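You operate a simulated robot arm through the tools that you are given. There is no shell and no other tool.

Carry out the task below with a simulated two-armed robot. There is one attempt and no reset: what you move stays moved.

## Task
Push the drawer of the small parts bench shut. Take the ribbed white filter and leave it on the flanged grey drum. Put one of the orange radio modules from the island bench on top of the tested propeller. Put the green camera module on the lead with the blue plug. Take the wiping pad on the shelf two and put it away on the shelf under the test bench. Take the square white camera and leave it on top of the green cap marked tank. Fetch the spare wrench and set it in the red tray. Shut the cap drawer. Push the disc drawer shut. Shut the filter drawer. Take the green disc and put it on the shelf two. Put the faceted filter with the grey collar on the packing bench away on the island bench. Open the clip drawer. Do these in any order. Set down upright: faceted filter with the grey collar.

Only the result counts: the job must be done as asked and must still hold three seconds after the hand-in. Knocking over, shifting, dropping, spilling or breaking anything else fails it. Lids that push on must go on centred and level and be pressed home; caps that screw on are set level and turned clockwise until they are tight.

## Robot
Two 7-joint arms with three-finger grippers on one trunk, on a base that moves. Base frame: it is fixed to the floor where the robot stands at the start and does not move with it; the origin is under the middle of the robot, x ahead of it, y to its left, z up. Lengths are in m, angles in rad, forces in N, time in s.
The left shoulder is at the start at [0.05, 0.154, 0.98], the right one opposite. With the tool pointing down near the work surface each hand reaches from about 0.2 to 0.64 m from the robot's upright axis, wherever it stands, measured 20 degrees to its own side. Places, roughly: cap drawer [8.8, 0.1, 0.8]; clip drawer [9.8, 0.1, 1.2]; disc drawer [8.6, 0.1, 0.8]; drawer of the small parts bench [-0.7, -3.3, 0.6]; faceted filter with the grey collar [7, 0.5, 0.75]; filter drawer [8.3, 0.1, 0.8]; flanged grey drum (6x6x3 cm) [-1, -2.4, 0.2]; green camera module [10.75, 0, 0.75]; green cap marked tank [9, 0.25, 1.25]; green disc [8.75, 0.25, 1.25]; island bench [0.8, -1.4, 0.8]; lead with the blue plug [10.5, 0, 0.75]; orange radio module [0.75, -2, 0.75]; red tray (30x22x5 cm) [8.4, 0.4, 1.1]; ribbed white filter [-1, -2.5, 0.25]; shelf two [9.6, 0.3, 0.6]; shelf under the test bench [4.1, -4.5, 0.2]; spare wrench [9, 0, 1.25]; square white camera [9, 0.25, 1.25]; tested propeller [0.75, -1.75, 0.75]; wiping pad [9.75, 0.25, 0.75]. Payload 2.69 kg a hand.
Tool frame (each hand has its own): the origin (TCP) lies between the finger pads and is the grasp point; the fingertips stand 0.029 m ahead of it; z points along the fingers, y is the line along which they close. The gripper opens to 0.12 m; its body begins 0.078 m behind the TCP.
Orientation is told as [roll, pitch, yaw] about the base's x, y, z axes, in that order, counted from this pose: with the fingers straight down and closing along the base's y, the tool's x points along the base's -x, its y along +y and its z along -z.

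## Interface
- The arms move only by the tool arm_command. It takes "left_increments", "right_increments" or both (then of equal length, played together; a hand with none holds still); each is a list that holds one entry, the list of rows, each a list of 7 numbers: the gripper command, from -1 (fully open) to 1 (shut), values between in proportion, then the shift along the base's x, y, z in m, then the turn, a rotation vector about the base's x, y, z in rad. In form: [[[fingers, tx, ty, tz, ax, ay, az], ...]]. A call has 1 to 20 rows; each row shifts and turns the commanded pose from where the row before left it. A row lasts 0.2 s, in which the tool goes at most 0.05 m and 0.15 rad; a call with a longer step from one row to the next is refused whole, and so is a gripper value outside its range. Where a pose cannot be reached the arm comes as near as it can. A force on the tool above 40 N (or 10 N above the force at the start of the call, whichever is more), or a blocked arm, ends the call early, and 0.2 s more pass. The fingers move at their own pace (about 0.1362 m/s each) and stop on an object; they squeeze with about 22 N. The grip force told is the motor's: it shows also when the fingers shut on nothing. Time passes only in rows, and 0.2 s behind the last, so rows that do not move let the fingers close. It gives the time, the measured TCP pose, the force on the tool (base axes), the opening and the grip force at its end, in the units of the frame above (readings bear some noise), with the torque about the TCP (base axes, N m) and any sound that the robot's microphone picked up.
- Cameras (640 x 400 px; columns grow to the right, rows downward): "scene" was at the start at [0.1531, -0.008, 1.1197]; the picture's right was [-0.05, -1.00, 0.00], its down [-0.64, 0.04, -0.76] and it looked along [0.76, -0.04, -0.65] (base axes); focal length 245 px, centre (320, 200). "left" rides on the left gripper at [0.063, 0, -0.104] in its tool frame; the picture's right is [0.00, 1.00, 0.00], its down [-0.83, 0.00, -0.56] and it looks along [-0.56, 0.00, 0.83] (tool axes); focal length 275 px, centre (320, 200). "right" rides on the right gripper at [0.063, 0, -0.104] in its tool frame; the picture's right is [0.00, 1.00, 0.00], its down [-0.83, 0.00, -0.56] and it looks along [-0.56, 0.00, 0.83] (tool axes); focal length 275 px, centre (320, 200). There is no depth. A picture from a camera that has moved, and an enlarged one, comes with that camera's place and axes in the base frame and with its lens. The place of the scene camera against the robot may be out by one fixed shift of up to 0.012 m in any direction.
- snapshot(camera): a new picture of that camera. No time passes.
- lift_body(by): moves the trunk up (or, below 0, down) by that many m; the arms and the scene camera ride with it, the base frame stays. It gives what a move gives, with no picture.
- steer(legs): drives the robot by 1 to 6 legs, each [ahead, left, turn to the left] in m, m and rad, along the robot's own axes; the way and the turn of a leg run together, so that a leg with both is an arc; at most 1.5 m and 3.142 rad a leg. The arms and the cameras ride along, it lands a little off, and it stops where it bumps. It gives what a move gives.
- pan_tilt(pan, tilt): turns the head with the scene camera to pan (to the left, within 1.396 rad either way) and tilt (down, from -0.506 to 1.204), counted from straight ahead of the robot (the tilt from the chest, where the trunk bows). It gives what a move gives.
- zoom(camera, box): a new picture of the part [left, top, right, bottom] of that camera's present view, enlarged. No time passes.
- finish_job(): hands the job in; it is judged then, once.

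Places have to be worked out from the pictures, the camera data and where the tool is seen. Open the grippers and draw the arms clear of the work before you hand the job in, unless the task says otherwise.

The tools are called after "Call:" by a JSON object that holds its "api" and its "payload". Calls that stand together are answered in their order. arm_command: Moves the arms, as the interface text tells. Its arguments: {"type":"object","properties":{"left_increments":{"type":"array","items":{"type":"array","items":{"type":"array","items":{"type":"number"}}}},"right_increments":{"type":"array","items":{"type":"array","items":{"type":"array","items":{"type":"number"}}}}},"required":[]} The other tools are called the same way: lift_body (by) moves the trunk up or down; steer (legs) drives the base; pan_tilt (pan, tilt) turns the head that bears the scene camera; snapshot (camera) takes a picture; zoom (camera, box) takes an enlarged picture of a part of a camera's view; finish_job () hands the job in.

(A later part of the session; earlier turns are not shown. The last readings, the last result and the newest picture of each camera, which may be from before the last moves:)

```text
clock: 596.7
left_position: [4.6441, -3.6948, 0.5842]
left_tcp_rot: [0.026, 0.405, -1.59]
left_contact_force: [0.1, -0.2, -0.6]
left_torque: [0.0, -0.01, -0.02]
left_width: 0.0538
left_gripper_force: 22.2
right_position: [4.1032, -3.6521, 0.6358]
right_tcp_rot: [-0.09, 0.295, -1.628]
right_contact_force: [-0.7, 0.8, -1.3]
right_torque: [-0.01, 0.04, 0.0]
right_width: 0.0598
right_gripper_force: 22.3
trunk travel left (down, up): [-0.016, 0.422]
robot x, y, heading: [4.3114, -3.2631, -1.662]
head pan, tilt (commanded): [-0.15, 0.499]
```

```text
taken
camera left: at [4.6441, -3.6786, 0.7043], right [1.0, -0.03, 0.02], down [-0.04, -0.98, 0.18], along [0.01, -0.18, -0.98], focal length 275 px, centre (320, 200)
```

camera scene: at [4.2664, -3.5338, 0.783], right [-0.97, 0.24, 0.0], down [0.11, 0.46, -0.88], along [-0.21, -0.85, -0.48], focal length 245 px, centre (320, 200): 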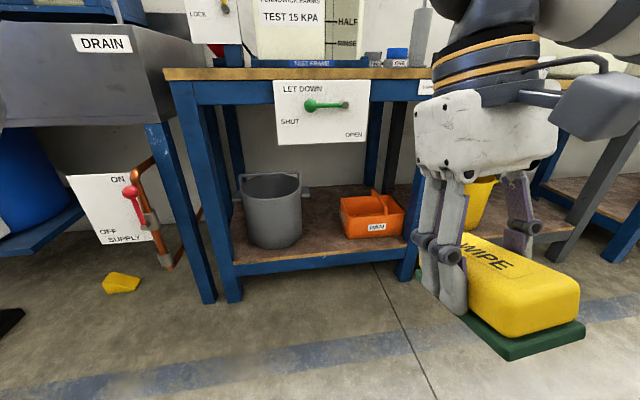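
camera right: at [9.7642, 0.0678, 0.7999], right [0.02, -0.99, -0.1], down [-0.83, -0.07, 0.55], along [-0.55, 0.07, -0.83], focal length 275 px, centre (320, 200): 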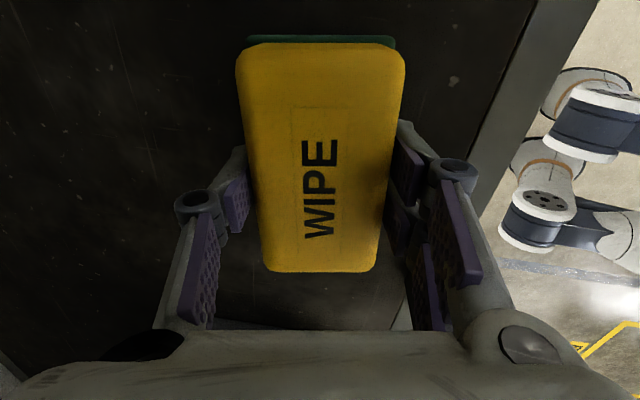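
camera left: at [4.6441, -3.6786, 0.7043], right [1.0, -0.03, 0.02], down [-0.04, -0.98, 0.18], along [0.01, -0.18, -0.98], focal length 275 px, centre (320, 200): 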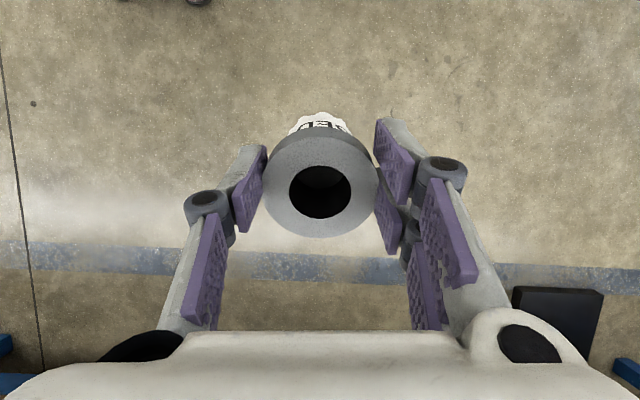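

Both hands tilted back with the bow. I tilt the pad hand forward and lower it to about z≈0.42 before driving in.

Call:
{"api": "arm_command", "payload": {"right_increments": [[[1, 0, -0.008, -0.035, -0.12, 0, 0], [1, 0, -0.008, -0.035, -0.12, 0, 0], [1, 0, -0.008, -0.035, -0.12, 0, 0], [1, 0, -0.008, -0.035, -0.12, 0, 0], [1, 0, -0.008, -0.035, -0.12, 0, 0], [1, 0, -0.008, -0.035, -0.12, 0, 0]]]}}

Call:
{"api": "snapshot", "payload": {"camera": "scene"}}

Call:
{"api": "snapshot", "payload": {"camera": "right"}}

```text
clock: 598.1
left_position: [4.6442, -3.6957, 0.5838]
left_tcp_rot: [0.025, 0.408, -1.589]
left_contact_force: [-0.6, 0.0, -0.5]
left_torque: [-0.02, -0.01, 0.01]
left_width: 0.0539
left_gripper_force: 21.7
right_position: [4.1006, -3.6988, 0.4262]
right_tcp_rot: [-0.048, -0.425, -1.631]
right_contact_force: [0.6, 0.3, -1.4]
right_torque: [0.02, 0.02, -0.02]
right_width: 0.0596
right_gripper_force: 22.3
trunk travel left (down, up): [-0.016, 0.422]
robot x, y, heading: [4.3111, -3.254, -1.663]
head pan, tilt (commanded): [-0.15, 0.499]
```

```text
taken
camera scene: at [4.2664, -3.5338, 0.783], right [-0.97, 0.24, 0.0], down [0.11, 0.46, -0.88], along [-0.21, -0.85, -0.48], focal length 245 px, centre (320, 200)
```

scene: 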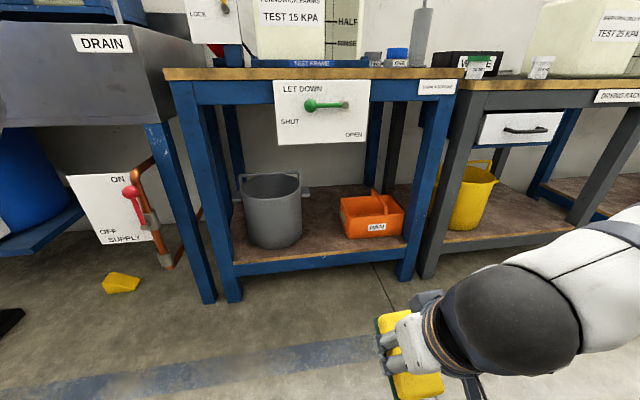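

```text
taken
camera right: at [4.1103, -3.5983, 0.4966], right [1.0, -0.07, -0.05], down [0.0, -0.53, 0.85], along [-0.09, -0.85, -0.53], focal length 275 px, centre (320, 200)
```

right: 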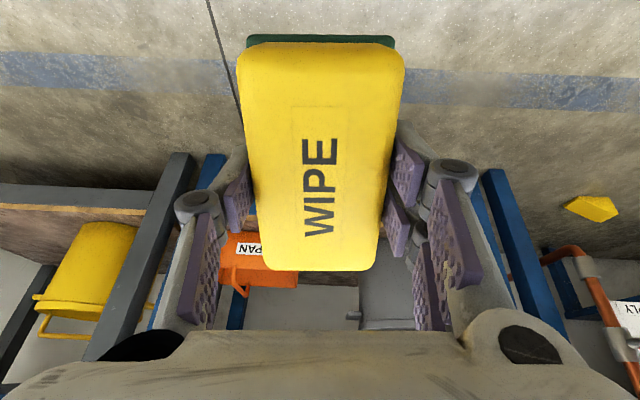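

The gap centre is x≈4.078; the shelf front is y≈-4.165. I drive 0.33 m forward, then lower the pad to z≈0.30 before entering.

Call:
{"api": "steer", "payload": {"legs": [[0.33, 0, 0]]}}

Call:
{"api": "arm_command", "payload": {"right_increments": [[[1, 0.002, 0, -0.03, 0, 0, 0], [1, 0.002, 0, -0.03, 0, 0, 0], [1, 0.002, 0, -0.03, 0, 0, 0], [1, 0.002, 0, -0.03, 0, 0, 0]]]}}

Call:
{"api": "snapshot", "payload": {"camera": "scene"}}

Call:
{"api": "snapshot", "payload": {"camera": "right"}}

```text
clock: 600.2
left_position: [4.609, -4.0169, 0.5835]
left_tcp_rot: [0.025, 0.406, -1.599]
left_contact_force: [0.6, 0.4, -0.1]
left_torque: [-0.01, 0.02, -0.05]
left_width: 0.0539
left_gripper_force: 21.7
right_position: [4.066, -4.0149, 0.4277]
right_tcp_rot: [-0.05, -0.424, -1.637]
right_contact_force: [-0.1, -0.2, -0.2]
right_torque: [0.04, -0.01, 0.02]
right_width: 0.0595
right_gripper_force: 21.7
trunk travel left (down, up): [-0.016, 0.422]
robot x, y, heading: [4.2812, -3.5774, -1.673]
head pan, tilt (commanded): [-0.15, 0.499]
```

```text
clock: 601.2
left_position: [4.6108, -4.0164, 0.5841]
left_tcp_rot: [0.026, 0.408, -1.599]
left_contact_force: [0.6, 0.7, 0.5]
left_torque: [-0.06, -0.01, -0.01]
left_width: 0.0537
left_gripper_force: 22.3
right_position: [4.0758, -4.0159, 0.3044]
right_tcp_rot: [-0.051, -0.425, -1.637]
right_contact_force: [-0.3, -0.9, -2.1]
right_torque: [0.0, -0.01, 0.03]
right_width: 0.0595
right_gripper_force: 21.5
trunk travel left (down, up): [-0.016, 0.422]
robot x, y, heading: [4.2822, -3.5806, -1.674]
head pan, tilt (commanded): [-0.15, 0.499]
```

```text
taken
camera scene: at [4.2333, -3.8522, 0.783], right [-0.97, 0.25, 0.0], down [0.12, 0.46, -0.88], along [-0.22, -0.85, -0.48], focal length 245 px, centre (320, 200)
```

scene: 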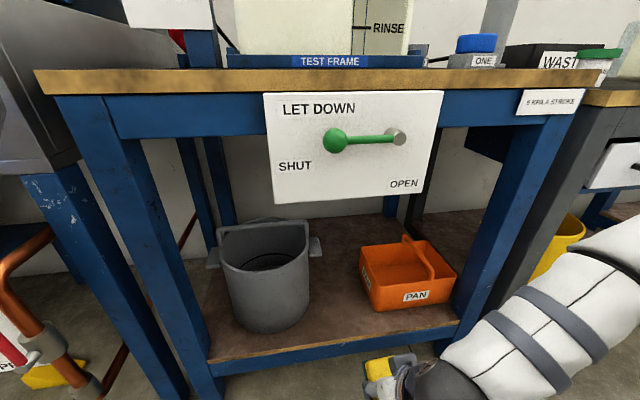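

```text
taken
camera right: at [4.0861, -3.9159, 0.3746], right [1.0, -0.08, -0.05], down [0.0, -0.53, 0.85], along [-0.1, -0.84, -0.53], focal length 275 px, centre (320, 200)
```

right: 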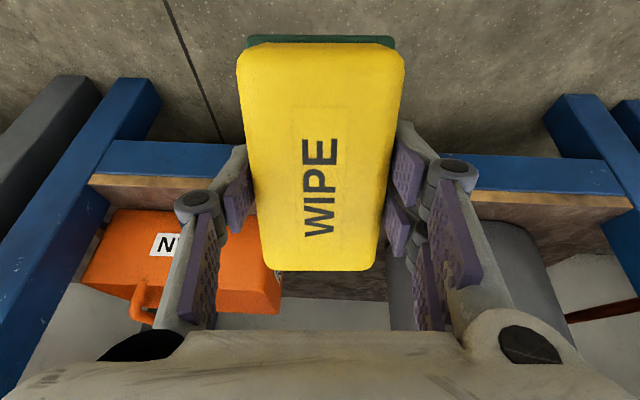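

The pad is lined up with the gap. I extend it over the shelf.

Call:
{"api": "arm_command", "payload": {"right_increments": [[[1, -0.002, -0.037, 0, 0, 0, 0], [1, -0.002, -0.037, 0, 0, 0, 0], [1, -0.002, -0.037, 0, 0, 0, 0], [1, -0.002, -0.037, 0, 0, 0, 0], [1, -0.002, -0.037, 0, 0, 0, 0], [1, -0.001, -0.035, 0, 0, 0, 0]]]}}

Call:
{"api": "snapshot", "payload": {"camera": "scene"}}

Call:
{"api": "snapshot", "payload": {"camera": "right"}}

```text
clock: 602.6
left_position: [4.6105, -4.0169, 0.5835]
left_tcp_rot: [0.023, 0.409, -1.6]
left_contact_force: [0.2, 0.0, -0.1]
left_torque: [-0.02, 0.01, 0.02]
left_width: 0.0539
left_gripper_force: 22.6
right_position: [4.061, -4.2358, 0.3073]
right_tcp_rot: [-0.05, -0.427, -1.639]
right_contact_force: [-0.6, 0.3, -1.7]
right_torque: [0.0, 0.0, -0.02]
right_width: 0.0594
right_gripper_force: 22.4
trunk travel left (down, up): [-0.016, 0.422]
robot x, y, heading: [4.2843, -3.5812, -1.673]
head pan, tilt (commanded): [-0.15, 0.499]
```

```text
taken
camera scene: at [4.2332, -3.8522, 0.783], right [-0.97, 0.25, 0.0], down [0.12, 0.46, -0.88], along [-0.22, -0.85, -0.48], focal length 245 px, centre (320, 200)
```

scene: 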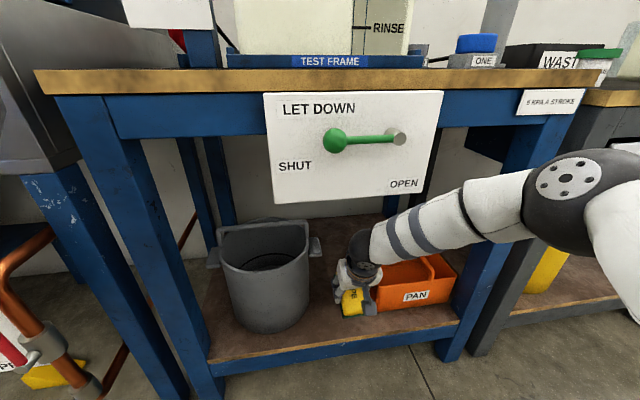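

```text
taken
camera right: at [4.0724, -4.1369, 0.3769], right [1.0, -0.08, -0.05], down [0.0, -0.53, 0.85], along [-0.1, -0.84, -0.53], focal length 275 px, centre (320, 200)
```

right: 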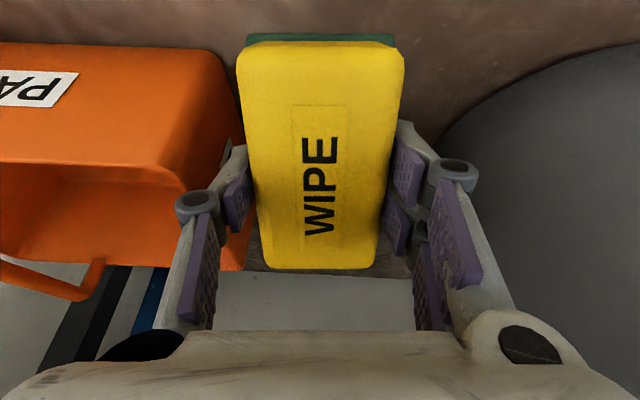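

The pan is close to the left finger, so I shift 6 mm right and lower the pad to the shelf.

Call:
{"api": "arm_command", "payload": {"right_increments": [[[1, 0.006, 0, -0.012, 0, 0, 0], [1, 0, 0, -0.014, 0, 0, 0], [1, 0, 0, -0.01, 0, 0, 0], [1, 0, 0, -0.005, 0, 0, 0], [1, 0, 0, 0, 0, 0, 0]]]}}

Call:
{"api": "snapshot", "payload": {"camera": "right"}}

Call:
{"api": "zoom", "payload": {"camera": "scene", "box": [200, 200, 480, 380]}}

```text
clock: 603.8
left_position: [4.6095, -4.0171, 0.5842]
left_tcp_rot: [0.022, 0.407, -1.598]
left_contact_force: [0.3, 0.6, -0.1]
left_torque: [-0.03, -0.01, 0.02]
left_width: 0.0541
left_gripper_force: 22.5
right_position: [4.0667, -4.2354, 0.2647]
right_tcp_rot: [-0.051, -0.425, -1.638]
right_contact_force: [0.2, -0.3, -0.8]
right_torque: [0.04, -0.04, 0.01]
right_width: 0.0595
right_gripper_force: 21.9
trunk travel left (down, up): [-0.016, 0.422]
robot x, y, heading: [4.2814, -3.5795, -1.67]
head pan, tilt (commanded): [-0.15, 0.499]
```

```text
taken
camera right: at [4.078, -4.1358, 0.335], right [1.0, -0.08, -0.05], down [0.0, -0.53, 0.85], along [-0.1, -0.84, -0.53], focal length 275 px, centre (320, 200)
```

right: 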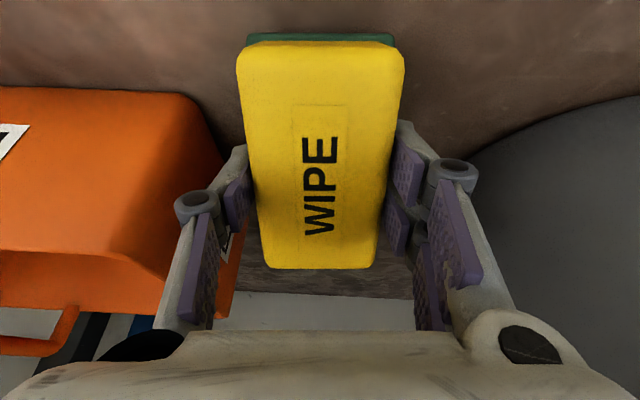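

```text
2.22 times, centred on (340, 290) of scene
camera zoom: at [4.2333, -3.8522, 0.783], right [-0.97, 0.25, 0.0], down [0.12, 0.46, -0.88], along [-0.22, -0.85, -0.48], focal length 544 px, centre (276, 0)
```

zoom: 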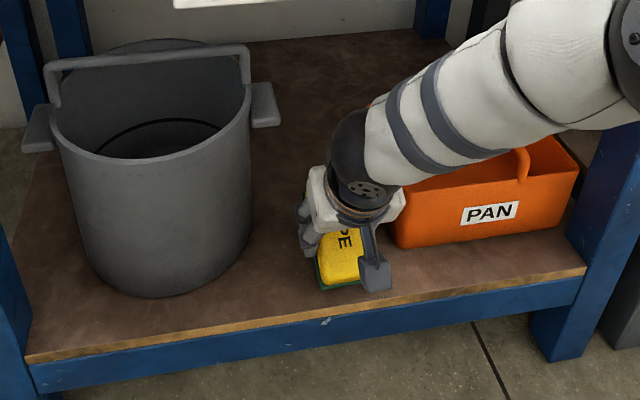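

Nearly down. I creep a few millimetres more for contact.

Call:
{"api": "arm_command", "payload": {"right_increments": [[[1, 0, 0, -0.004, 0, 0, 0], [1, 0, 0, -0.004, 0, 0, 0], [1, 0, 0, -0.003, 0, 0, 0], [1, 0, 0, 0, 0, 0, 0]]]}}

```text
clock: 604.8
left_position: [4.6094, -4.0154, 0.5842]
left_tcp_rot: [0.024, 0.405, -1.598]
left_contact_force: [0.4, 0.0, -0.1]
left_torque: [-0.01, 0.0, 0.0]
left_width: 0.0538
left_gripper_force: 22.4
right_position: [4.0665, -4.2366, 0.259]
right_tcp_rot: [-0.05, -0.432, -1.641]
right_contact_force: [0.0, -6.3, 23.6]
right_torque: [0.42, -0.84, -0.25]
right_width: 0.0598
right_gripper_force: 22.6
trunk travel left (down, up): [-0.016, 0.422]
robot x, y, heading: [4.2823, -3.5792, -1.673]
head pan, tilt (commanded): [-0.15, 0.499]
```

The pad's near corner touches the shelf. I ease off and open slightly to let it settle flat.

Call:
{"api": "arm_command", "payload": {"right_increments": [[[0.6, 0, 0, 0.003, 0, 0, 0], [-0.1, 0, 0, 0, 0, 0, 0], [-0.2, 0, 0, 0, 0, 0, 0], [-0.25, 0, 0, 0, 0, 0, 0], [-0.25, 0, 0, 0, 0, 0, 0]]]}}

Call:
{"api": "snapshot", "payload": {"camera": "right"}}

Call:
{"api": "zoom", "payload": {"camera": "scene", "box": [200, 200, 480, 380]}}

```text
clock: 606.0
left_position: [4.6101, -4.0169, 0.5841]
left_tcp_rot: [0.024, 0.407, -1.601]
left_contact_force: [0.6, 0.4, -0.4]
left_torque: [-0.03, -0.02, -0.02]
left_width: 0.0536
left_gripper_force: 21.8
right_position: [4.0674, -4.2348, 0.2574]
right_tcp_rot: [-0.052, -0.423, -1.638]
right_contact_force: [0.2, 0.0, 0.2]
right_torque: [-0.04, 0.01, 0.0]
right_width: 0.0752
right_gripper_force: 0.0
trunk travel left (down, up): [-0.016, 0.422]
robot x, y, heading: [4.2802, -3.5796, -1.67]
head pan, tilt (commanded): [-0.15, 0.499]
```

```text
taken
camera right: at [4.0784, -4.1355, 0.3271], right [1.0, -0.08, -0.05], down [0.0, -0.53, 0.85], along [-0.1, -0.84, -0.53], focal length 275 px, centre (320, 200)
```

right: 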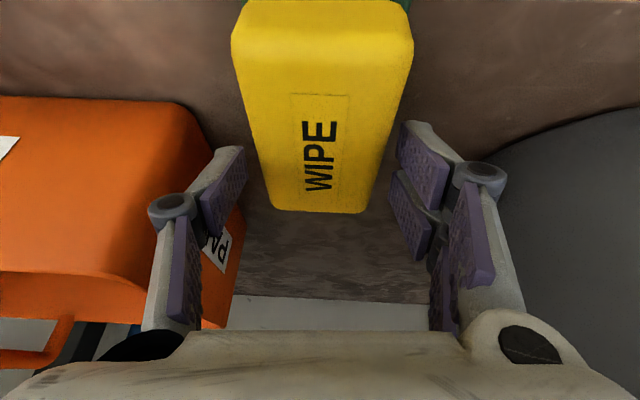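

```text
2.22 times, centred on (340, 290) of scene
camera zoom: at [4.2333, -3.8522, 0.783], right [-0.97, 0.25, 0.0], down [0.12, 0.46, -0.88], along [-0.22, -0.85, -0.48], focal length 544 px, centre (276, 0)
```

zoom: 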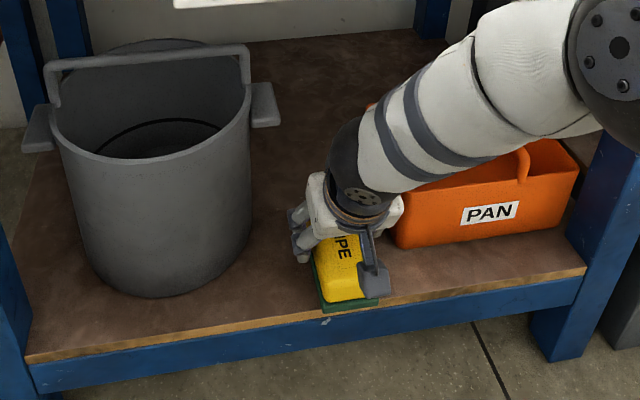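

The pad lies on the shelf but its near end is right at the front edge. I re-grip its sides lightly and slide it ~5 cm further in.

Call:
{"api": "arm_command", "payload": {"right_increments": [[[0.3, 0, 0, 0, 0, 0, 0], [1, 0, 0, 0, 0, 0, 0], [1, 0, 0, 0, 0, 0, 0], [1, 0, -0.02, 0.001, 0, 0, 0], [1, 0, -0.02, 0, 0, 0, 0], [1, 0, -0.015, 0, 0, 0, 0], [1, 0, 0, 0, 0, 0, 0]]]}}

Call:
{"api": "snapshot", "payload": {"camera": "right"}}

Call:
{"api": "zoom", "payload": {"camera": "scene", "box": [200, 200, 480, 380]}}

```text
clock: 607.6
left_position: [4.6099, -4.0174, 0.5826]
left_tcp_rot: [0.025, 0.407, -1.598]
left_contact_force: [-0.3, 0.5, 0.2]
left_torque: [0.04, -0.02, 0.04]
left_width: 0.0535
left_gripper_force: 22.2
right_position: [4.069, -4.2906, 0.2602]
right_tcp_rot: [-0.051, -0.426, -1.636]
right_contact_force: [-0.4, 0.0, -0.7]
right_torque: [-0.01, 0.0, -0.01]
right_width: 0.0595
right_gripper_force: 21.9
trunk travel left (down, up): [-0.016, 0.422]
robot x, y, heading: [4.2836, -3.577, -1.672]
head pan, tilt (commanded): [-0.15, 0.499]
```

```text
taken
camera right: at [4.079, -4.1908, 0.3296], right [1.0, -0.08, -0.05], down [0.0, -0.53, 0.85], along [-0.1, -0.84, -0.53], focal length 275 px, centre (320, 200)
```

right: 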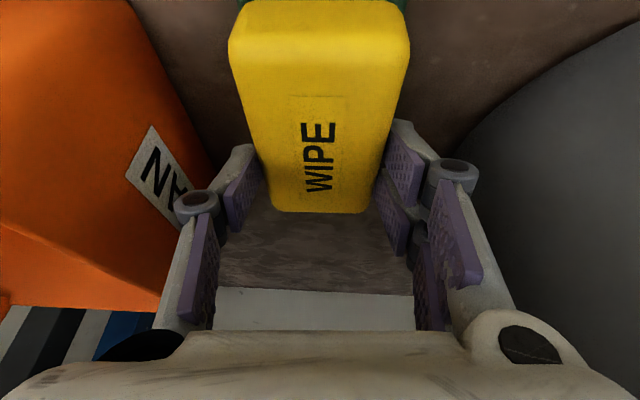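

```text
2.22 times, centred on (340, 290) of scene
camera zoom: at [4.2333, -3.8523, 0.783], right [-0.97, 0.25, 0.0], down [0.12, 0.46, -0.88], along [-0.22, -0.85, -0.48], focal length 544 px, centre (276, 0)
```

zoom: 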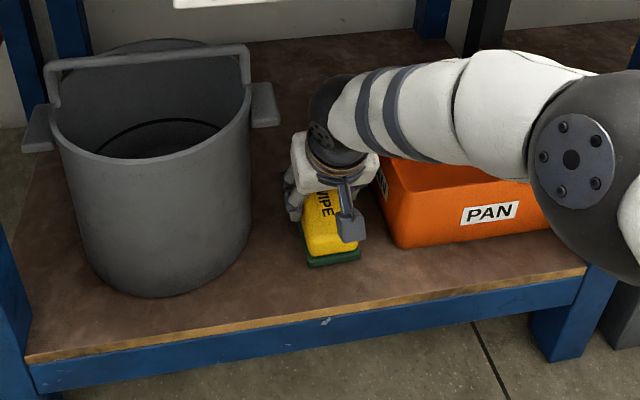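

The pad is well inside now. I open just a little (the pan is close), and lift straight up.

Call:
{"api": "arm_command", "payload": {"right_increments": [[[0.3, 0, 0, 0, 0, 0, 0], [0.0, 0, 0, 0, 0, 0, 0], [-0.1, 0.001, 0, 0, 0, 0, 0], [-0.1, 0, 0, 0, 0, 0, 0], [-0.1, 0, 0.004, 0.012, 0, 0, 0], [-0.1, 0, 0.006, 0.015, 0, 0, 0], [-0.1, 0, 0.01, 0.015, 0, 0, 0]]]}}

Call:
{"api": "snapshot", "payload": {"camera": "right"}}

Call:
{"api": "zoom", "payload": {"camera": "scene", "box": [200, 200, 480, 380]}}

```text
clock: 609.2
left_position: [4.6095, -4.0174, 0.5821]
left_tcp_rot: [0.024, 0.404, -1.599]
left_contact_force: [0.5, -0.2, -0.6]
left_torque: [-0.01, 0.03, 0.02]
left_width: 0.0538
left_gripper_force: 21.5
right_position: [4.0687, -4.2689, 0.3018]
right_tcp_rot: [-0.05, -0.425, -1.637]
right_contact_force: [0.2, 0.2, -0.8]
right_torque: [0.0, -0.01, -0.01]
right_width: 0.066
right_gripper_force: 0.1
trunk travel left (down, up): [-0.016, 0.422]
robot x, y, heading: [4.2827, -3.5786, -1.673]
head pan, tilt (commanded): [-0.15, 0.499]
```

```text
taken
camera right: at [4.0794, -4.1696, 0.3714], right [1.0, -0.08, -0.05], down [0.0, -0.53, 0.85], along [-0.1, -0.84, -0.53], focal length 275 px, centre (320, 200)
```

right: 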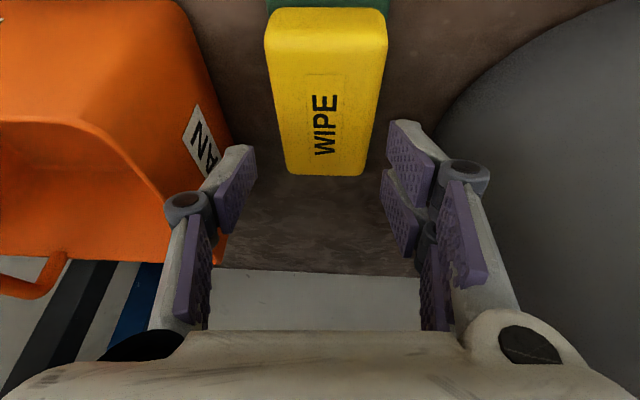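

```text
2.22 times, centred on (340, 290) of scene
camera zoom: at [4.2333, -3.8522, 0.783], right [-0.97, 0.25, 0.0], down [0.12, 0.46, -0.88], along [-0.22, -0.85, -0.48], focal length 544 px, centre (276, 0)
```

zoom: 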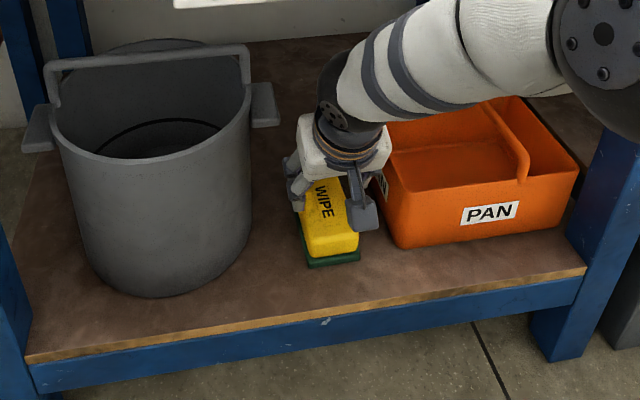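

The pad sits on the test bench's shelf. I retract the hand along the entry path and back away.

Call:
{"api": "arm_command", "payload": {"right_increments": [[[-0.1, 0.001, 0.035, 0.004, 0, 0, 0], [-0.1, 0.001, 0.035, 0, 0, 0, 0], [-0.1, 0.001, 0.035, 0, 0, 0, 0], [-0.1, 0.001, 0.035, 0, 0, 0, 0], [-0.1, 0.001, 0.035, 0, 0, 0, 0], [-0.1, 0.001, 0.035, 0, 0, 0, 0], [-0.1, 0.001, 0.035, 0, 0, 0, 0]]]}}

Call:
{"api": "steer", "payload": {"legs": [[-0.4, 0, 0]]}}

Call:
{"api": "snapshot", "payload": {"camera": "scene"}}

Call:
{"api": "snapshot", "payload": {"camera": "left"}}

```text
clock: 610.8
left_position: [4.6104, -4.0172, 0.5834]
left_tcp_rot: [0.025, 0.406, -1.6]
left_contact_force: [-0.2, -0.7, 0.5]
left_torque: [-0.01, 0.02, 0.03]
left_width: 0.0537
left_gripper_force: 22.3
right_position: [4.0759, -4.0283, 0.2947]
right_tcp_rot: [-0.052, -0.426, -1.637]
right_contact_force: [-0.4, 0.7, 0.0]
right_torque: [0.01, -0.01, 0.01]
right_width: 0.0662
right_gripper_force: 0.0
right hand out of reach, approached as far as the arm can: row 5, 6
trunk travel left (down, up): [-0.016, 0.422]
robot x, y, heading: [4.2836, -3.5816, -1.67]
head pan, tilt (commanded): [-0.15, 0.499]
```

```text
clock: 613.3
left_position: [4.65, -3.6199, 0.5838]
left_tcp_rot: [0.025, 0.407, -1.598]
left_contact_force: [0.5, 0.2, -0.8]
left_torque: [0.02, -0.02, 0.0]
left_width: 0.0538
left_gripper_force: 21.9
right_position: [4.1164, -3.6332, 0.2934]
right_tcp_rot: [-0.052, -0.422, -1.635]
right_contact_force: [0.3, 0.3, 0.0]
right_torque: [0.02, 0.0, 0.04]
right_width: 0.0659
right_gripper_force: 0.1
trunk travel left (down, up): [-0.016, 0.422]
robot x, y, heading: [4.3216, -3.1834, -1.669]
head pan, tilt (commanded): [-0.15, 0.499]
```

```text
taken
camera scene: at [4.2735, -3.4553, 0.783], right [-0.97, 0.25, 0.0], down [0.12, 0.46, -0.88], along [-0.22, -0.85, -0.48], focal length 245 px, centre (320, 200)
```

scene: 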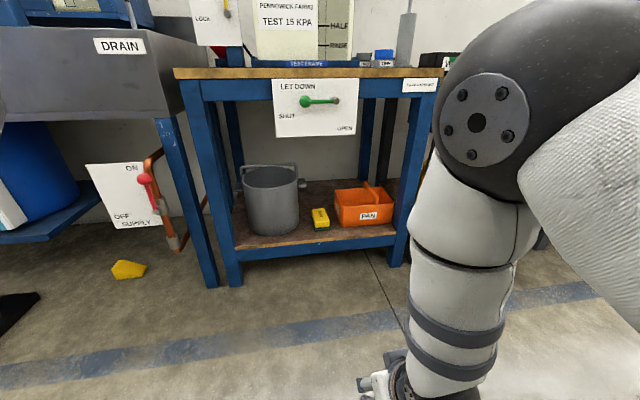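

```text
taken
camera left: at [4.6501, -3.6028, 0.7043], right [1.0, -0.04, 0.02], down [-0.04, -0.98, 0.18], along [0.01, -0.18, -0.98], focal length 275 px, centre (320, 200)
```

left: 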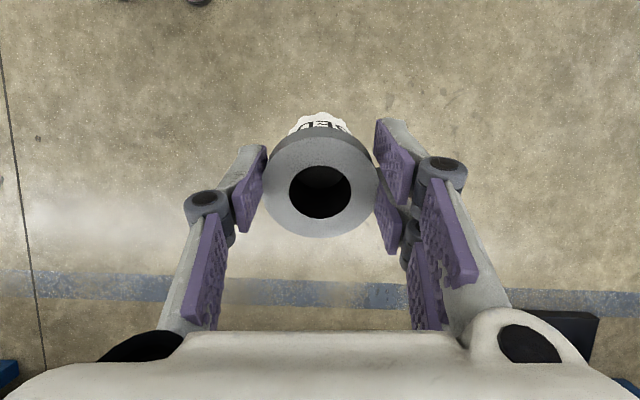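

The pad is neatly between bucket and pan. I raise the trunk, level the filter hand, and bring the right hand to a neutral pose for the drive to the island bench.

Call:
{"api": "lift_body", "payload": {"by": 0.34}}

Call:
{"api": "arm_command", "payload": {"left_increments": [[[1, 0, 0, 0.01, -0.102, 0, 0], [1, 0, 0, 0.01, -0.102, 0, 0], [1, 0, 0, 0.01, -0.102, 0, 0], [1, 0, 0, 0.01, -0.102, 0, 0], [1, 0, 0, 0, 0, 0, 0], [1, 0, 0, 0, 0, 0, 0]]], "right_increments": [[[1, 0, 0.01, 0.04, 0.08, 0, 0], [1, 0, 0.01, 0.04, 0.08, 0, 0], [1, 0, 0.01, 0.04, 0.08, 0, 0], [1, 0, 0.01, 0.04, 0.08, 0, 0], [1, 0, 0.01, 0.04, 0.08, 0, 0], [1, 0, 0, 0.04, 0, 0, 0]]]}}

Call:
{"api": "steer", "payload": {"legs": [[0, 0, -1.54]]}}

Call:
{"api": "pan_tilt", "payload": {"pan": 0.0, "tilt": 0.3}}

Call:
{"api": "snapshot", "payload": {"camera": "scene"}}

Call:
{"api": "snapshot", "payload": {"camera": "left"}}

```text
clock: 616.7
left_position: [4.6504, -3.6193, 0.9227]
left_tcp_rot: [0.025, 0.408, -1.598]
left_contact_force: [-0.3, -0.7, -1.1]
left_torque: [0.03, 0.0, 0.01]
left_width: 0.054
left_gripper_force: 22.0
right_position: [4.1148, -3.6325, 0.6334]
right_tcp_rot: [-0.051, -0.423, -1.635]
right_contact_force: [0.9, -0.2, -0.6]
right_torque: [0.01, -0.01, 0.02]
right_width: 0.0662
right_gripper_force: 0.0
trunk travel left (down, up): [-0.356, 0.082]
robot x, y, heading: [4.3202, -3.179, -1.667]
head pan, tilt (commanded): [-0.15, 0.499]
```

```text
clock: 618.1
left_position: [4.6488, -3.6183, 0.9624]
left_tcp_rot: [0.037, -0.001, -1.596]
left_contact_force: [-0.4, -0.3, 0.2]
left_torque: [-0.01, -0.04, -0.01]
left_width: 0.054
left_gripper_force: 21.7
right_position: [4.1191, -3.5797, 0.8804]
right_tcp_rot: [-0.078, -0.027, -1.632]
right_contact_force: [0.2, 0.1, -0.1]
right_torque: [-0.01, -0.02, 0.02]
right_width: 0.0
right_gripper_force: 22.5
trunk travel left (down, up): [-0.356, 0.082]
robot x, y, heading: [4.3202, -3.1827, -1.668]
head pan, tilt (commanded): [-0.15, 0.499]
```

```text
clock: 622.2
left_position: [3.8986, -3.5267, 0.9626]
left_tcp_rot: [0.037, 0.0, -3.127]
left_contact_force: [-0.2, -0.1, -0.5]
left_torque: [0.02, -0.02, 0.02]
left_width: 0.0538
left_gripper_force: 22.2
right_position: [3.9182, -2.9945, 0.8778]
right_tcp_rot: [-0.077, -0.026, 3.12]
right_contact_force: [0.3, 0.2, -0.3]
right_torque: [0.02, 0.02, 0.03]
right_width: 0.0
right_gripper_force: 21.9
trunk travel left (down, up): [-0.356, 0.082]
robot x, y, heading: [4.3232, -3.183, 3.078]
head pan, tilt (commanded): [-0.15, 0.499]
```

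```text
clock: 622.9
left_position: [3.8989, -3.5262, 0.9627]
left_tcp_rot: [0.037, 0.0, -3.127]
left_contact_force: [0.0, -0.5, -1.0]
left_torque: [0.0, 0.0, -0.01]
left_width: 0.0539
left_gripper_force: 22.2
right_position: [3.9173, -2.9947, 0.88]
right_tcp_rot: [-0.078, -0.026, 3.118]
right_contact_force: [0.2, -0.1, -0.1]
right_torque: [-0.02, 0.02, 0.02]
right_width: 0.0
right_gripper_force: 21.5
trunk travel left (down, up): [-0.356, 0.082]
robot x, y, heading: [4.321, -3.1809, 3.079]
head pan, tilt (commanded): [0.0, 0.3]
```

```text
taken
camera scene: at [4.1465, -3.1754, 1.1611], right [0.06, 1.0, 0.0], down [0.3, -0.02, -0.96], along [-0.95, 0.06, -0.3], focal length 245 px, centre (320, 200)
```

scene: 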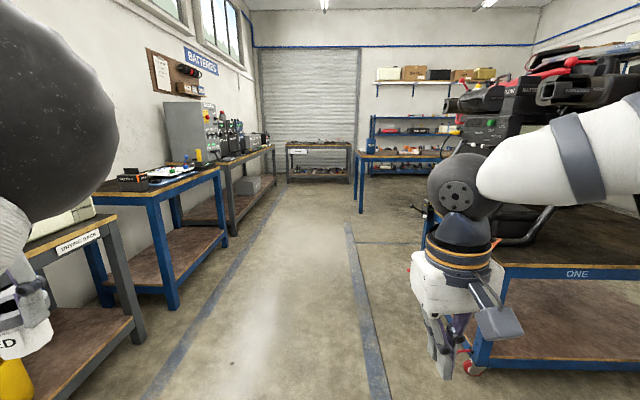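

```text
taken
camera left: at [3.9628, -3.5219, 1.067], right [0.01, -1.0, 0.04], down [-0.83, 0.01, 0.56], along [-0.56, -0.03, -0.83], focal length 275 px, centre (320, 200)
```

left: 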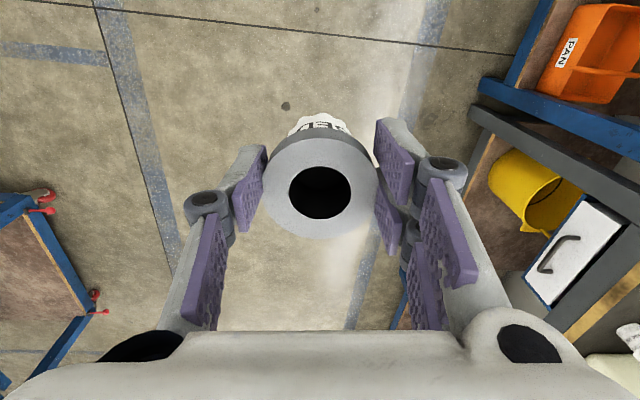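

The aisle west is clear (table ONE's edge is at y≈-2.4). I drive west along it.

Call:
{"api": "steer", "payload": {"legs": [[1.5, 0.05, 0]]}}

Call:
{"api": "snapshot", "payload": {"camera": "scene"}}

```text
refused: leg 1 is longer than a leg can be; nothing moved
```

```text
taken
camera scene: at [4.1465, -3.1754, 1.1611], right [0.06, 1.0, 0.0], down [0.3, -0.02, -0.96], along [-0.95, 0.06, -0.3], focal length 245 px, centre (320, 200)
```

scene: 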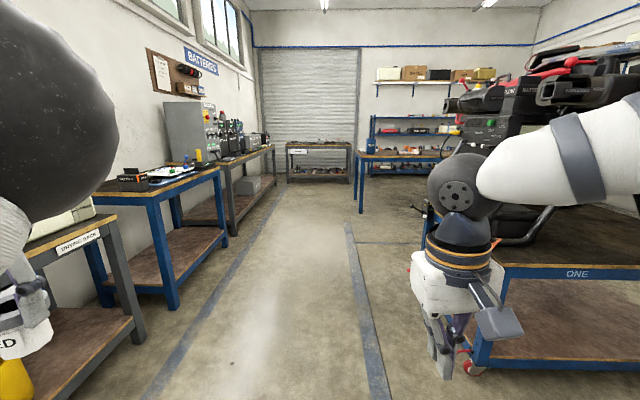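

I retry with shorter legs, shifting slightly left of the drone on table ONE.

Call:
{"api": "steer", "payload": {"legs": [[0.2, 0.07, 0], [1.2, 0, 0]]}}

Call:
{"api": "snapshot", "payload": {"camera": "scene"}}

```text
clock: 630.3
left_position: [2.4896, -3.5002, 0.9629]
left_tcp_rot: [0.037, -0.001, -3.137]
left_contact_force: [0.4, 0.4, -0.5]
left_torque: [0.06, -0.01, -0.03]
left_width: 0.0536
left_gripper_force: 22.1
right_position: [2.513, -2.9681, 0.8799]
right_tcp_rot: [-0.077, -0.026, 3.113]
right_contact_force: [0.2, 0.8, 0.0]
right_torque: [-0.02, -0.01, 0.03]
right_width: 0.0
right_gripper_force: 21.9
trunk travel left (down, up): [-0.356, 0.082]
robot x, y, heading: [2.9181, -3.1616, 3.077]
head pan, tilt (commanded): [0.0, 0.3]
```

```text
taken
camera scene: at [2.7402, -3.1519, 1.1611], right [0.07, 1.0, 0.0], down [0.3, -0.02, -0.96], along [-0.95, 0.07, -0.3], focal length 245 px, centre (320, 200)
```

scene: 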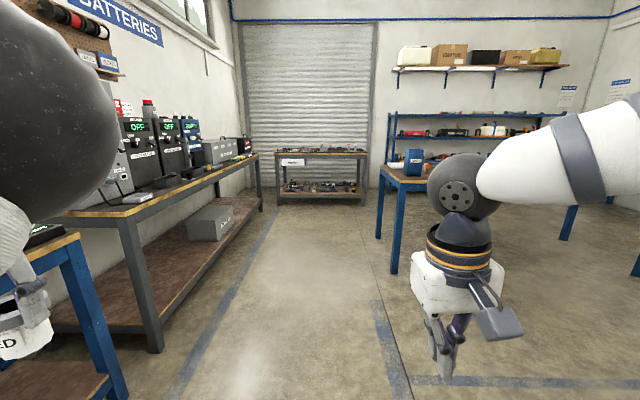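

The island's SE corner is near (1.04,-2.39). I approach the island from its east side: drive to x≈1.9, then strafe north while facing west.

Call:
{"api": "steer", "payload": {"legs": [[0.98, 0, 0], [0, -0.9, 0]]}}

Call:
{"api": "snapshot", "payload": {"camera": "scene"}}

```text
clock: 642.1
left_position: [1.5663, -2.5491, 0.9625]
left_tcp_rot: [0.036, 0.0, -3.137]
left_contact_force: [-0.7, 0.3, 0.1]
left_torque: [0.0, 0.0, 0.02]
left_width: 0.0537
left_gripper_force: 22.1
right_position: [1.5908, -2.0175, 0.8795]
right_tcp_rot: [-0.079, -0.027, 3.111]
right_contact_force: [0.3, -0.1, -0.7]
right_torque: [-0.01, -0.02, 0.0]
right_width: 0.0
right_gripper_force: 21.7
trunk travel left (down, up): [-0.356, 0.082]
robot x, y, heading: [1.9915, -2.2105, 3.07]
head pan, tilt (commanded): [0.0, 0.3]
```

```text
taken
camera scene: at [1.8188, -2.201, 1.1611], right [0.07, 1.0, 0.0], down [0.29, -0.02, -0.96], along [-0.95, 0.07, -0.3], focal length 245 px, centre (320, 200)
```

scene: 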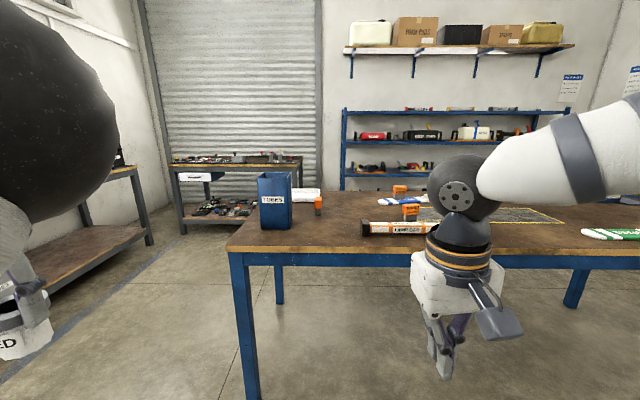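

From the east side I see TUBES, LAMP BAR and the READY BAY outline. I strafe further north to find open bench space near the east edge.

Call:
{"api": "steer", "payload": {"legs": [[0, -0.65, 0]]}}

Call:
{"api": "pan_tilt", "payload": {"pan": 0.15, "tilt": 0.4}}

Call:
{"api": "snapshot", "payload": {"camera": "scene"}}

```text
clock: 647.6
left_position: [1.6132, -1.8996, 0.9627]
left_tcp_rot: [0.036, -0.001, -3.136]
left_contact_force: [-0.9, 0.2, 0.2]
left_torque: [0.0, 0.02, -0.01]
left_width: 0.0539
left_gripper_force: 21.8
right_position: [1.6379, -1.3676, 0.8787]
right_tcp_rot: [-0.075, -0.025, 3.111]
right_contact_force: [-0.3, -0.1, 0.0]
right_torque: [-0.03, -0.02, 0.03]
right_width: 0.0
right_gripper_force: 22.0
trunk travel left (down, up): [-0.356, 0.082]
robot x, y, heading: [2.0416, -1.5592, 3.072]
head pan, tilt (commanded): [0.0, 0.3]
```

```text
clock: 648.3
left_position: [1.6126, -1.8995, 0.9629]
left_tcp_rot: [0.035, 0.0, -3.134]
left_contact_force: [0.7, -0.1, -0.1]
left_torque: [0.02, 0.02, 0.0]
left_width: 0.054
left_gripper_force: 22.4
right_position: [1.638, -1.3687, 0.8801]
right_tcp_rot: [-0.076, -0.026, 3.112]
right_contact_force: [0.1, 0.2, -0.2]
right_torque: [0.03, 0.02, 0.02]
right_width: 0.0002
right_gripper_force: 22.2
trunk travel left (down, up): [-0.356, 0.082]
robot x, y, heading: [2.0428, -1.5598, 3.072]
head pan, tilt (commanded): [0.15, 0.4]
```

```text
taken
camera scene: at [1.8653, -1.565, 1.1519], right [-0.08, 1.0, 0.0], down [0.39, 0.03, -0.92], along [-0.92, -0.07, -0.39], focal length 245 px, centre (320, 200)
```

scene: 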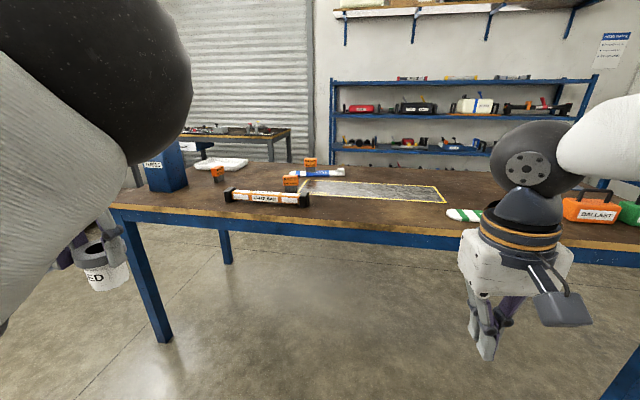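

There is a clear strip between the READY BAY line (x≈0.95) and the bench edge (x≈1.22). I'll set the filter near (1.10,-1.50). I raise the right hand out of the way and position the base.

Call:
{"api": "arm_command", "payload": {"right_increments": [[[1, 0.03, 0, 0.03, 0, 0, 0], [1, 0.03, 0, 0.03, 0, 0, 0], [1, 0.03, 0, 0.03, 0, 0, 0], [1, 0.02, 0, 0.02, 0, 0, 0]]]}}

Call:
{"api": "steer", "payload": {"legs": [[0, -0.38, 0.05], [0.42, 0, 0]]}}

Call:
{"api": "snapshot", "payload": {"camera": "scene"}}

Call:
{"api": "snapshot", "payload": {"camera": "left"}}

```text
clock: 649.3
left_position: [1.6138, -1.9001, 0.9627]
left_tcp_rot: [0.037, 0.001, -3.135]
left_contact_force: [0.3, -0.2, -0.2]
left_torque: [0.0, -0.01, 0.0]
left_width: 0.0537
left_gripper_force: 22.1
right_position: [1.7474, -1.3683, 0.9886]
right_tcp_rot: [-0.076, -0.026, 3.11]
right_contact_force: [0.0, -0.6, 0.9]
right_torque: [-0.02, -0.03, 0.0]
right_width: 0.0003
right_gripper_force: 21.5
trunk travel left (down, up): [-0.356, 0.082]
robot x, y, heading: [2.0374, -1.5583, 3.074]
head pan, tilt (commanded): [0.15, 0.4]
```

```text
clock: 654.9
left_position: [1.2372, -1.5221, 0.9622]
left_tcp_rot: [0.033, 0.0, -3.094]
left_contact_force: [-0.2, 0.3, -0.2]
left_torque: [-0.01, -0.05, 0.0]
left_width: 0.0535
left_gripper_force: 21.9
right_position: [1.3494, -0.9858, 0.9868]
right_tcp_rot: [-0.078, -0.026, -3.129]
right_contact_force: [-0.5, -0.7, 0.0]
right_torque: [0.0, -0.05, 0.03]
right_width: 0.0
right_gripper_force: 21.9
trunk travel left (down, up): [-0.356, 0.082]
robot x, y, heading: [1.6493, -1.1652, 3.116]
head pan, tilt (commanded): [0.15, 0.4]
```

```text
taken
camera scene: at [1.4753, -1.1775, 1.1518], right [-0.12, 0.99, 0.0], down [0.39, 0.05, -0.92], along [-0.91, -0.11, -0.39], focal length 245 px, centre (320, 200)
```

scene: 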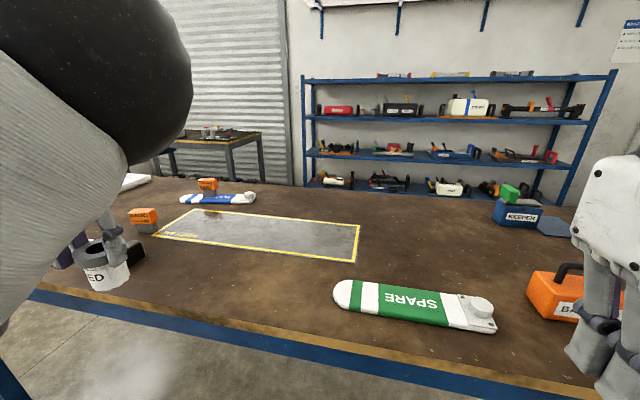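

```text
taken
camera left: at [1.3023, -1.5165, 1.0669], right [0.04, -1.0, 0.04], down [-0.83, -0.02, 0.56], along [-0.55, -0.05, -0.83], focal length 275 px, centre (320, 200)
```

left: 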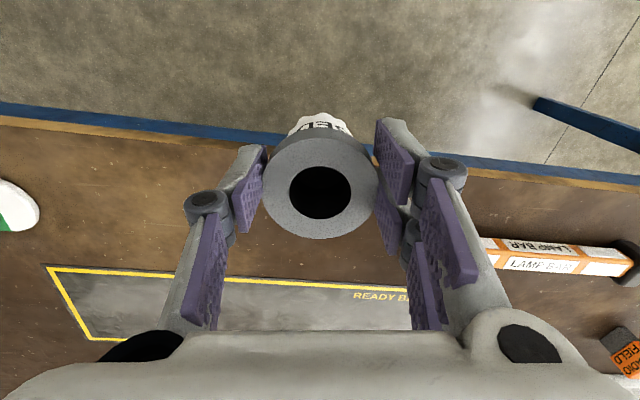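

The strip's centre is x≈1.07 at y≈-1.53. I drive 0.16 m ahead, correct the 2° roll, and check.

Call:
{"api": "steer", "payload": {"legs": [[0.16, 0, 0]]}}

Call:
{"api": "arm_command", "payload": {"left_increments": [[[1, 0, 0, -0.01, 0.034, 0, 0], [1, 0, 0, -0.02, 0, 0, 0], [1, 0, 0, 0, 0, 0, 0]]]}}

Call:
{"api": "snapshot", "payload": {"camera": "left"}}

Call:
{"api": "snapshot", "payload": {"camera": "scene"}}

```text
clock: 656.3
left_position: [1.078, -1.5158, 0.9615]
left_tcp_rot: [0.035, 0.002, -3.098]
left_contact_force: [0.1, 0.0, -1.6]
left_torque: [0.02, -0.03, -0.02]
left_width: 0.0538
left_gripper_force: 22.2
right_position: [1.1921, -0.9801, 0.9872]
right_tcp_rot: [-0.079, -0.023, -3.132]
right_contact_force: [-0.9, 0.6, 0.4]
right_torque: [0.03, -0.03, -0.02]
right_width: 0.0
right_gripper_force: 21.4
trunk travel left (down, up): [-0.356, 0.082]
robot x, y, heading: [1.4925, -1.1581, 3.114]
head pan, tilt (commanded): [0.15, 0.4]
```

```text
clock: 657.1
left_position: [1.079, -1.516, 0.9327]
left_tcp_rot: [0.002, 0.001, -3.098]
left_contact_force: [0.5, -0.4, -1.0]
left_torque: [0.03, -0.02, 0.03]
left_width: 0.0535
left_gripper_force: 22.1
right_position: [1.1916, -0.9809, 0.9878]
right_tcp_rot: [-0.078, -0.028, -3.133]
right_contact_force: [0.0, 0.4, -0.6]
right_torque: [0.02, 0.0, -0.03]
right_width: 0.0
right_gripper_force: 21.9
trunk travel left (down, up): [-0.356, 0.082]
robot x, y, heading: [1.4901, -1.1609, 3.111]
head pan, tilt (commanded): [0.15, 0.4]
```

```text
taken
camera left: at [1.1436, -1.5127, 1.0373], right [0.04, -1.0, 0.0], down [-0.83, -0.03, 0.56], along [-0.55, -0.02, -0.83], focal length 275 px, centre (320, 200)
```

left: 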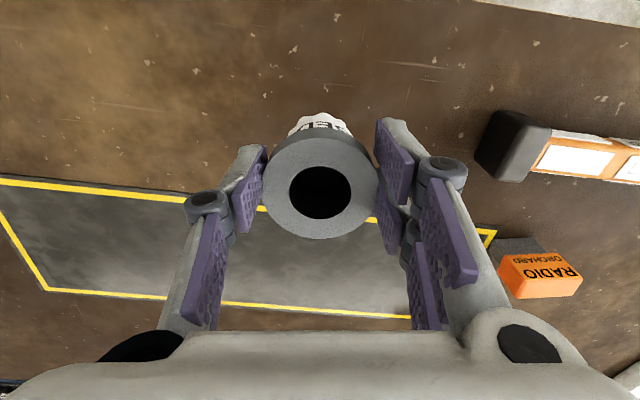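

```text
taken
camera scene: at [1.3173, -1.1721, 1.1519], right [-0.12, 0.99, 0.0], down [0.39, 0.05, -0.92], along [-0.91, -0.11, -0.39], focal length 245 px, centre (320, 200)
```

scene: 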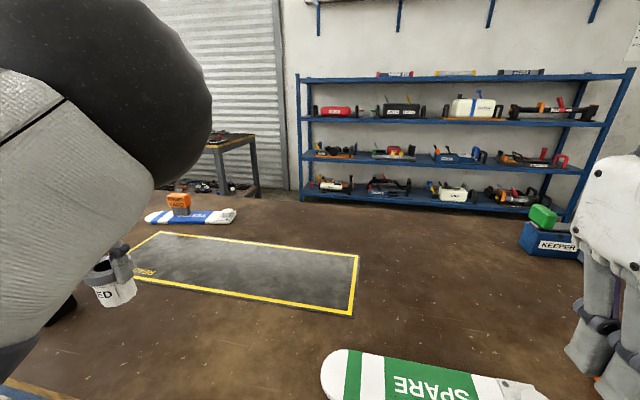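

Well placed between the bay line and the bench edge. I lower the filter.

Call:
{"api": "arm_command", "payload": {"left_increments": [[[1, 0, 0, -0.03, 0, 0, 0], [1, 0, 0, -0.03, 0, 0, 0], [1, 0, 0, -0.018, 0, 0, 0], [1, 0, 0, 0, 0, 0, 0]]]}}

Call:
{"api": "snapshot", "payload": {"camera": "left"}}

```text
clock: 658.1
left_position: [1.0819, -1.5152, 0.8546]
left_tcp_rot: [0.002, 0.002, -3.099]
left_contact_force: [0.3, 0.3, -0.3]
left_torque: [0.04, -0.03, -0.04]
left_width: 0.054
left_gripper_force: 21.9
right_position: [1.1919, -0.9803, 0.988]
right_tcp_rot: [-0.077, -0.025, -3.134]
right_contact_force: [-0.3, 0.0, 0.7]
right_torque: [-0.03, 0.02, -0.01]
right_width: 0.0
right_gripper_force: 21.9
trunk travel left (down, up): [-0.356, 0.082]
robot x, y, heading: [1.4902, -1.1601, 3.11]
head pan, tilt (commanded): [0.15, 0.4]
```

```text
taken
camera left: at [1.1454, -1.5121, 0.9591], right [0.04, -1.0, 0.0], down [-0.83, -0.03, 0.56], along [-0.55, -0.02, -0.83], focal length 275 px, centre (320, 200)
```

left: 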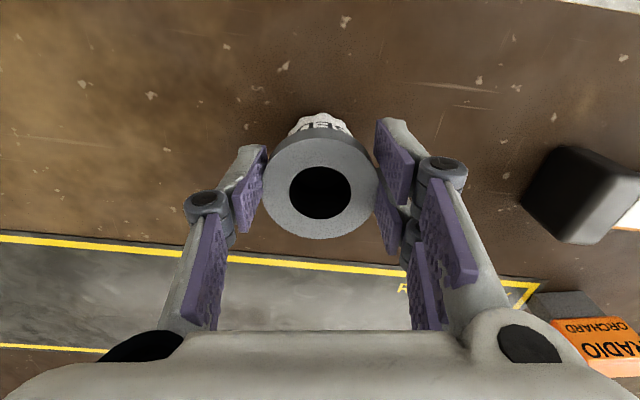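

I creep down in small steps until contact.

Call:
{"api": "arm_command", "payload": {"left_increments": [[[1, 0, 0, -0.005, 0, 0, 0], [1, 0, 0, -0.004, 0, 0, 0], [1, 0, 0, -0.003, 0, 0, 0], [1, 0, 0, 0, 0, 0, 0]]]}}

```text
clock: 659.1
left_position: [1.0795, -1.5153, 0.8434]
left_tcp_rot: [0.001, -0.001, -3.097]
left_contact_force: [-1.6, 0.3, 16.8]
left_torque: [-0.03, 0.25, 0.03]
left_width: 0.0536
left_gripper_force: 21.7
right_position: [1.1924, -0.9793, 0.988]
right_tcp_rot: [-0.075, -0.027, -3.133]
right_contact_force: [0.1, 0.0, 0.2]
right_torque: [-0.02, -0.03, 0.01]
right_width: 0.0
right_gripper_force: 22.3
trunk travel left (down, up): [-0.356, 0.082]
robot x, y, heading: [1.4933, -1.1587, 3.105]
head pan, tilt (commanded): [0.15, 0.4]
```

Contact (16.8 N). I ease off, release gently and rise.

Call:
{"api": "arm_command", "payload": {"left_increments": [[[0.8, 0, 0, 0.0025, 0, 0, 0], [0.2, 0, 0, 0, 0, 0, 0], [0.0, 0, 0, 0, 0, 0, 0], [-0.15, 0, 0, 0, 0, 0, 0], [-0.3, 0, 0, 0, 0, 0, 0], [-0.3, 0, 0, 0.02, 0, 0, 0], [-0.3, 0, 0, 0.03, 0, 0, 0], [-0.3, 0, 0, 0.03, 0, 0, 0]]]}}

Call:
{"api": "snapshot", "payload": {"camera": "left"}}

Call:
{"api": "snapshot", "payload": {"camera": "scene"}}

```text
clock: 660.9
left_position: [1.0772, -1.5163, 0.927]
left_tcp_rot: [0.002, 0.0, -3.098]
left_contact_force: [-0.4, 0.2, 0.1]
left_torque: [-0.01, 0.01, -0.04]
left_width: 0.0781
left_gripper_force: 0.1
right_position: [1.1911, -0.9802, 0.9881]
right_tcp_rot: [-0.075, -0.027, -3.132]
right_contact_force: [0.4, -0.5, -1.1]
right_torque: [0.01, 0.0, 0.01]
right_width: 0.0
right_gripper_force: 22.0
trunk travel left (down, up): [-0.356, 0.082]
robot x, y, heading: [1.4948, -1.1592, 3.106]
head pan, tilt (commanded): [0.15, 0.4]
```

```text
taken
camera left: at [1.1422, -1.5143, 1.0321], right [0.04, -1.0, 0.0], down [-0.83, -0.03, 0.56], along [-0.55, -0.02, -0.83], focal length 275 px, centre (320, 200)
```

left: 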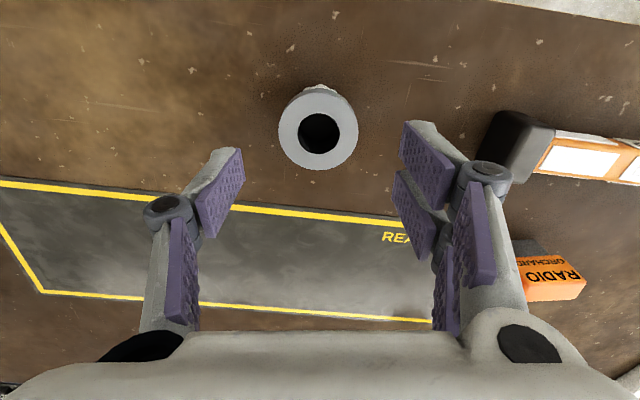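

```text
taken
camera scene: at [1.3174, -1.172, 1.1519], right [-0.12, 0.99, 0.0], down [0.39, 0.05, -0.92], along [-0.91, -0.11, -0.39], focal length 245 px, centre (320, 200)
```

scene: 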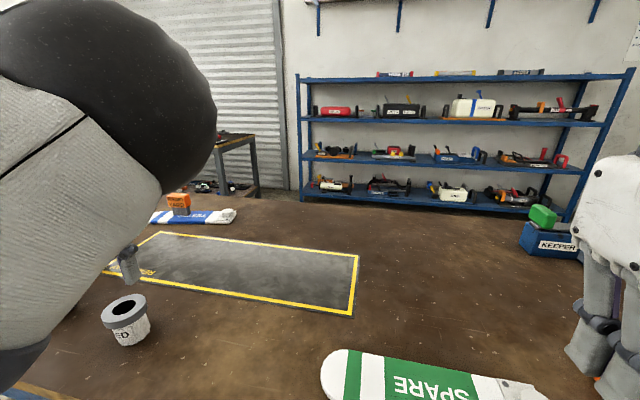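

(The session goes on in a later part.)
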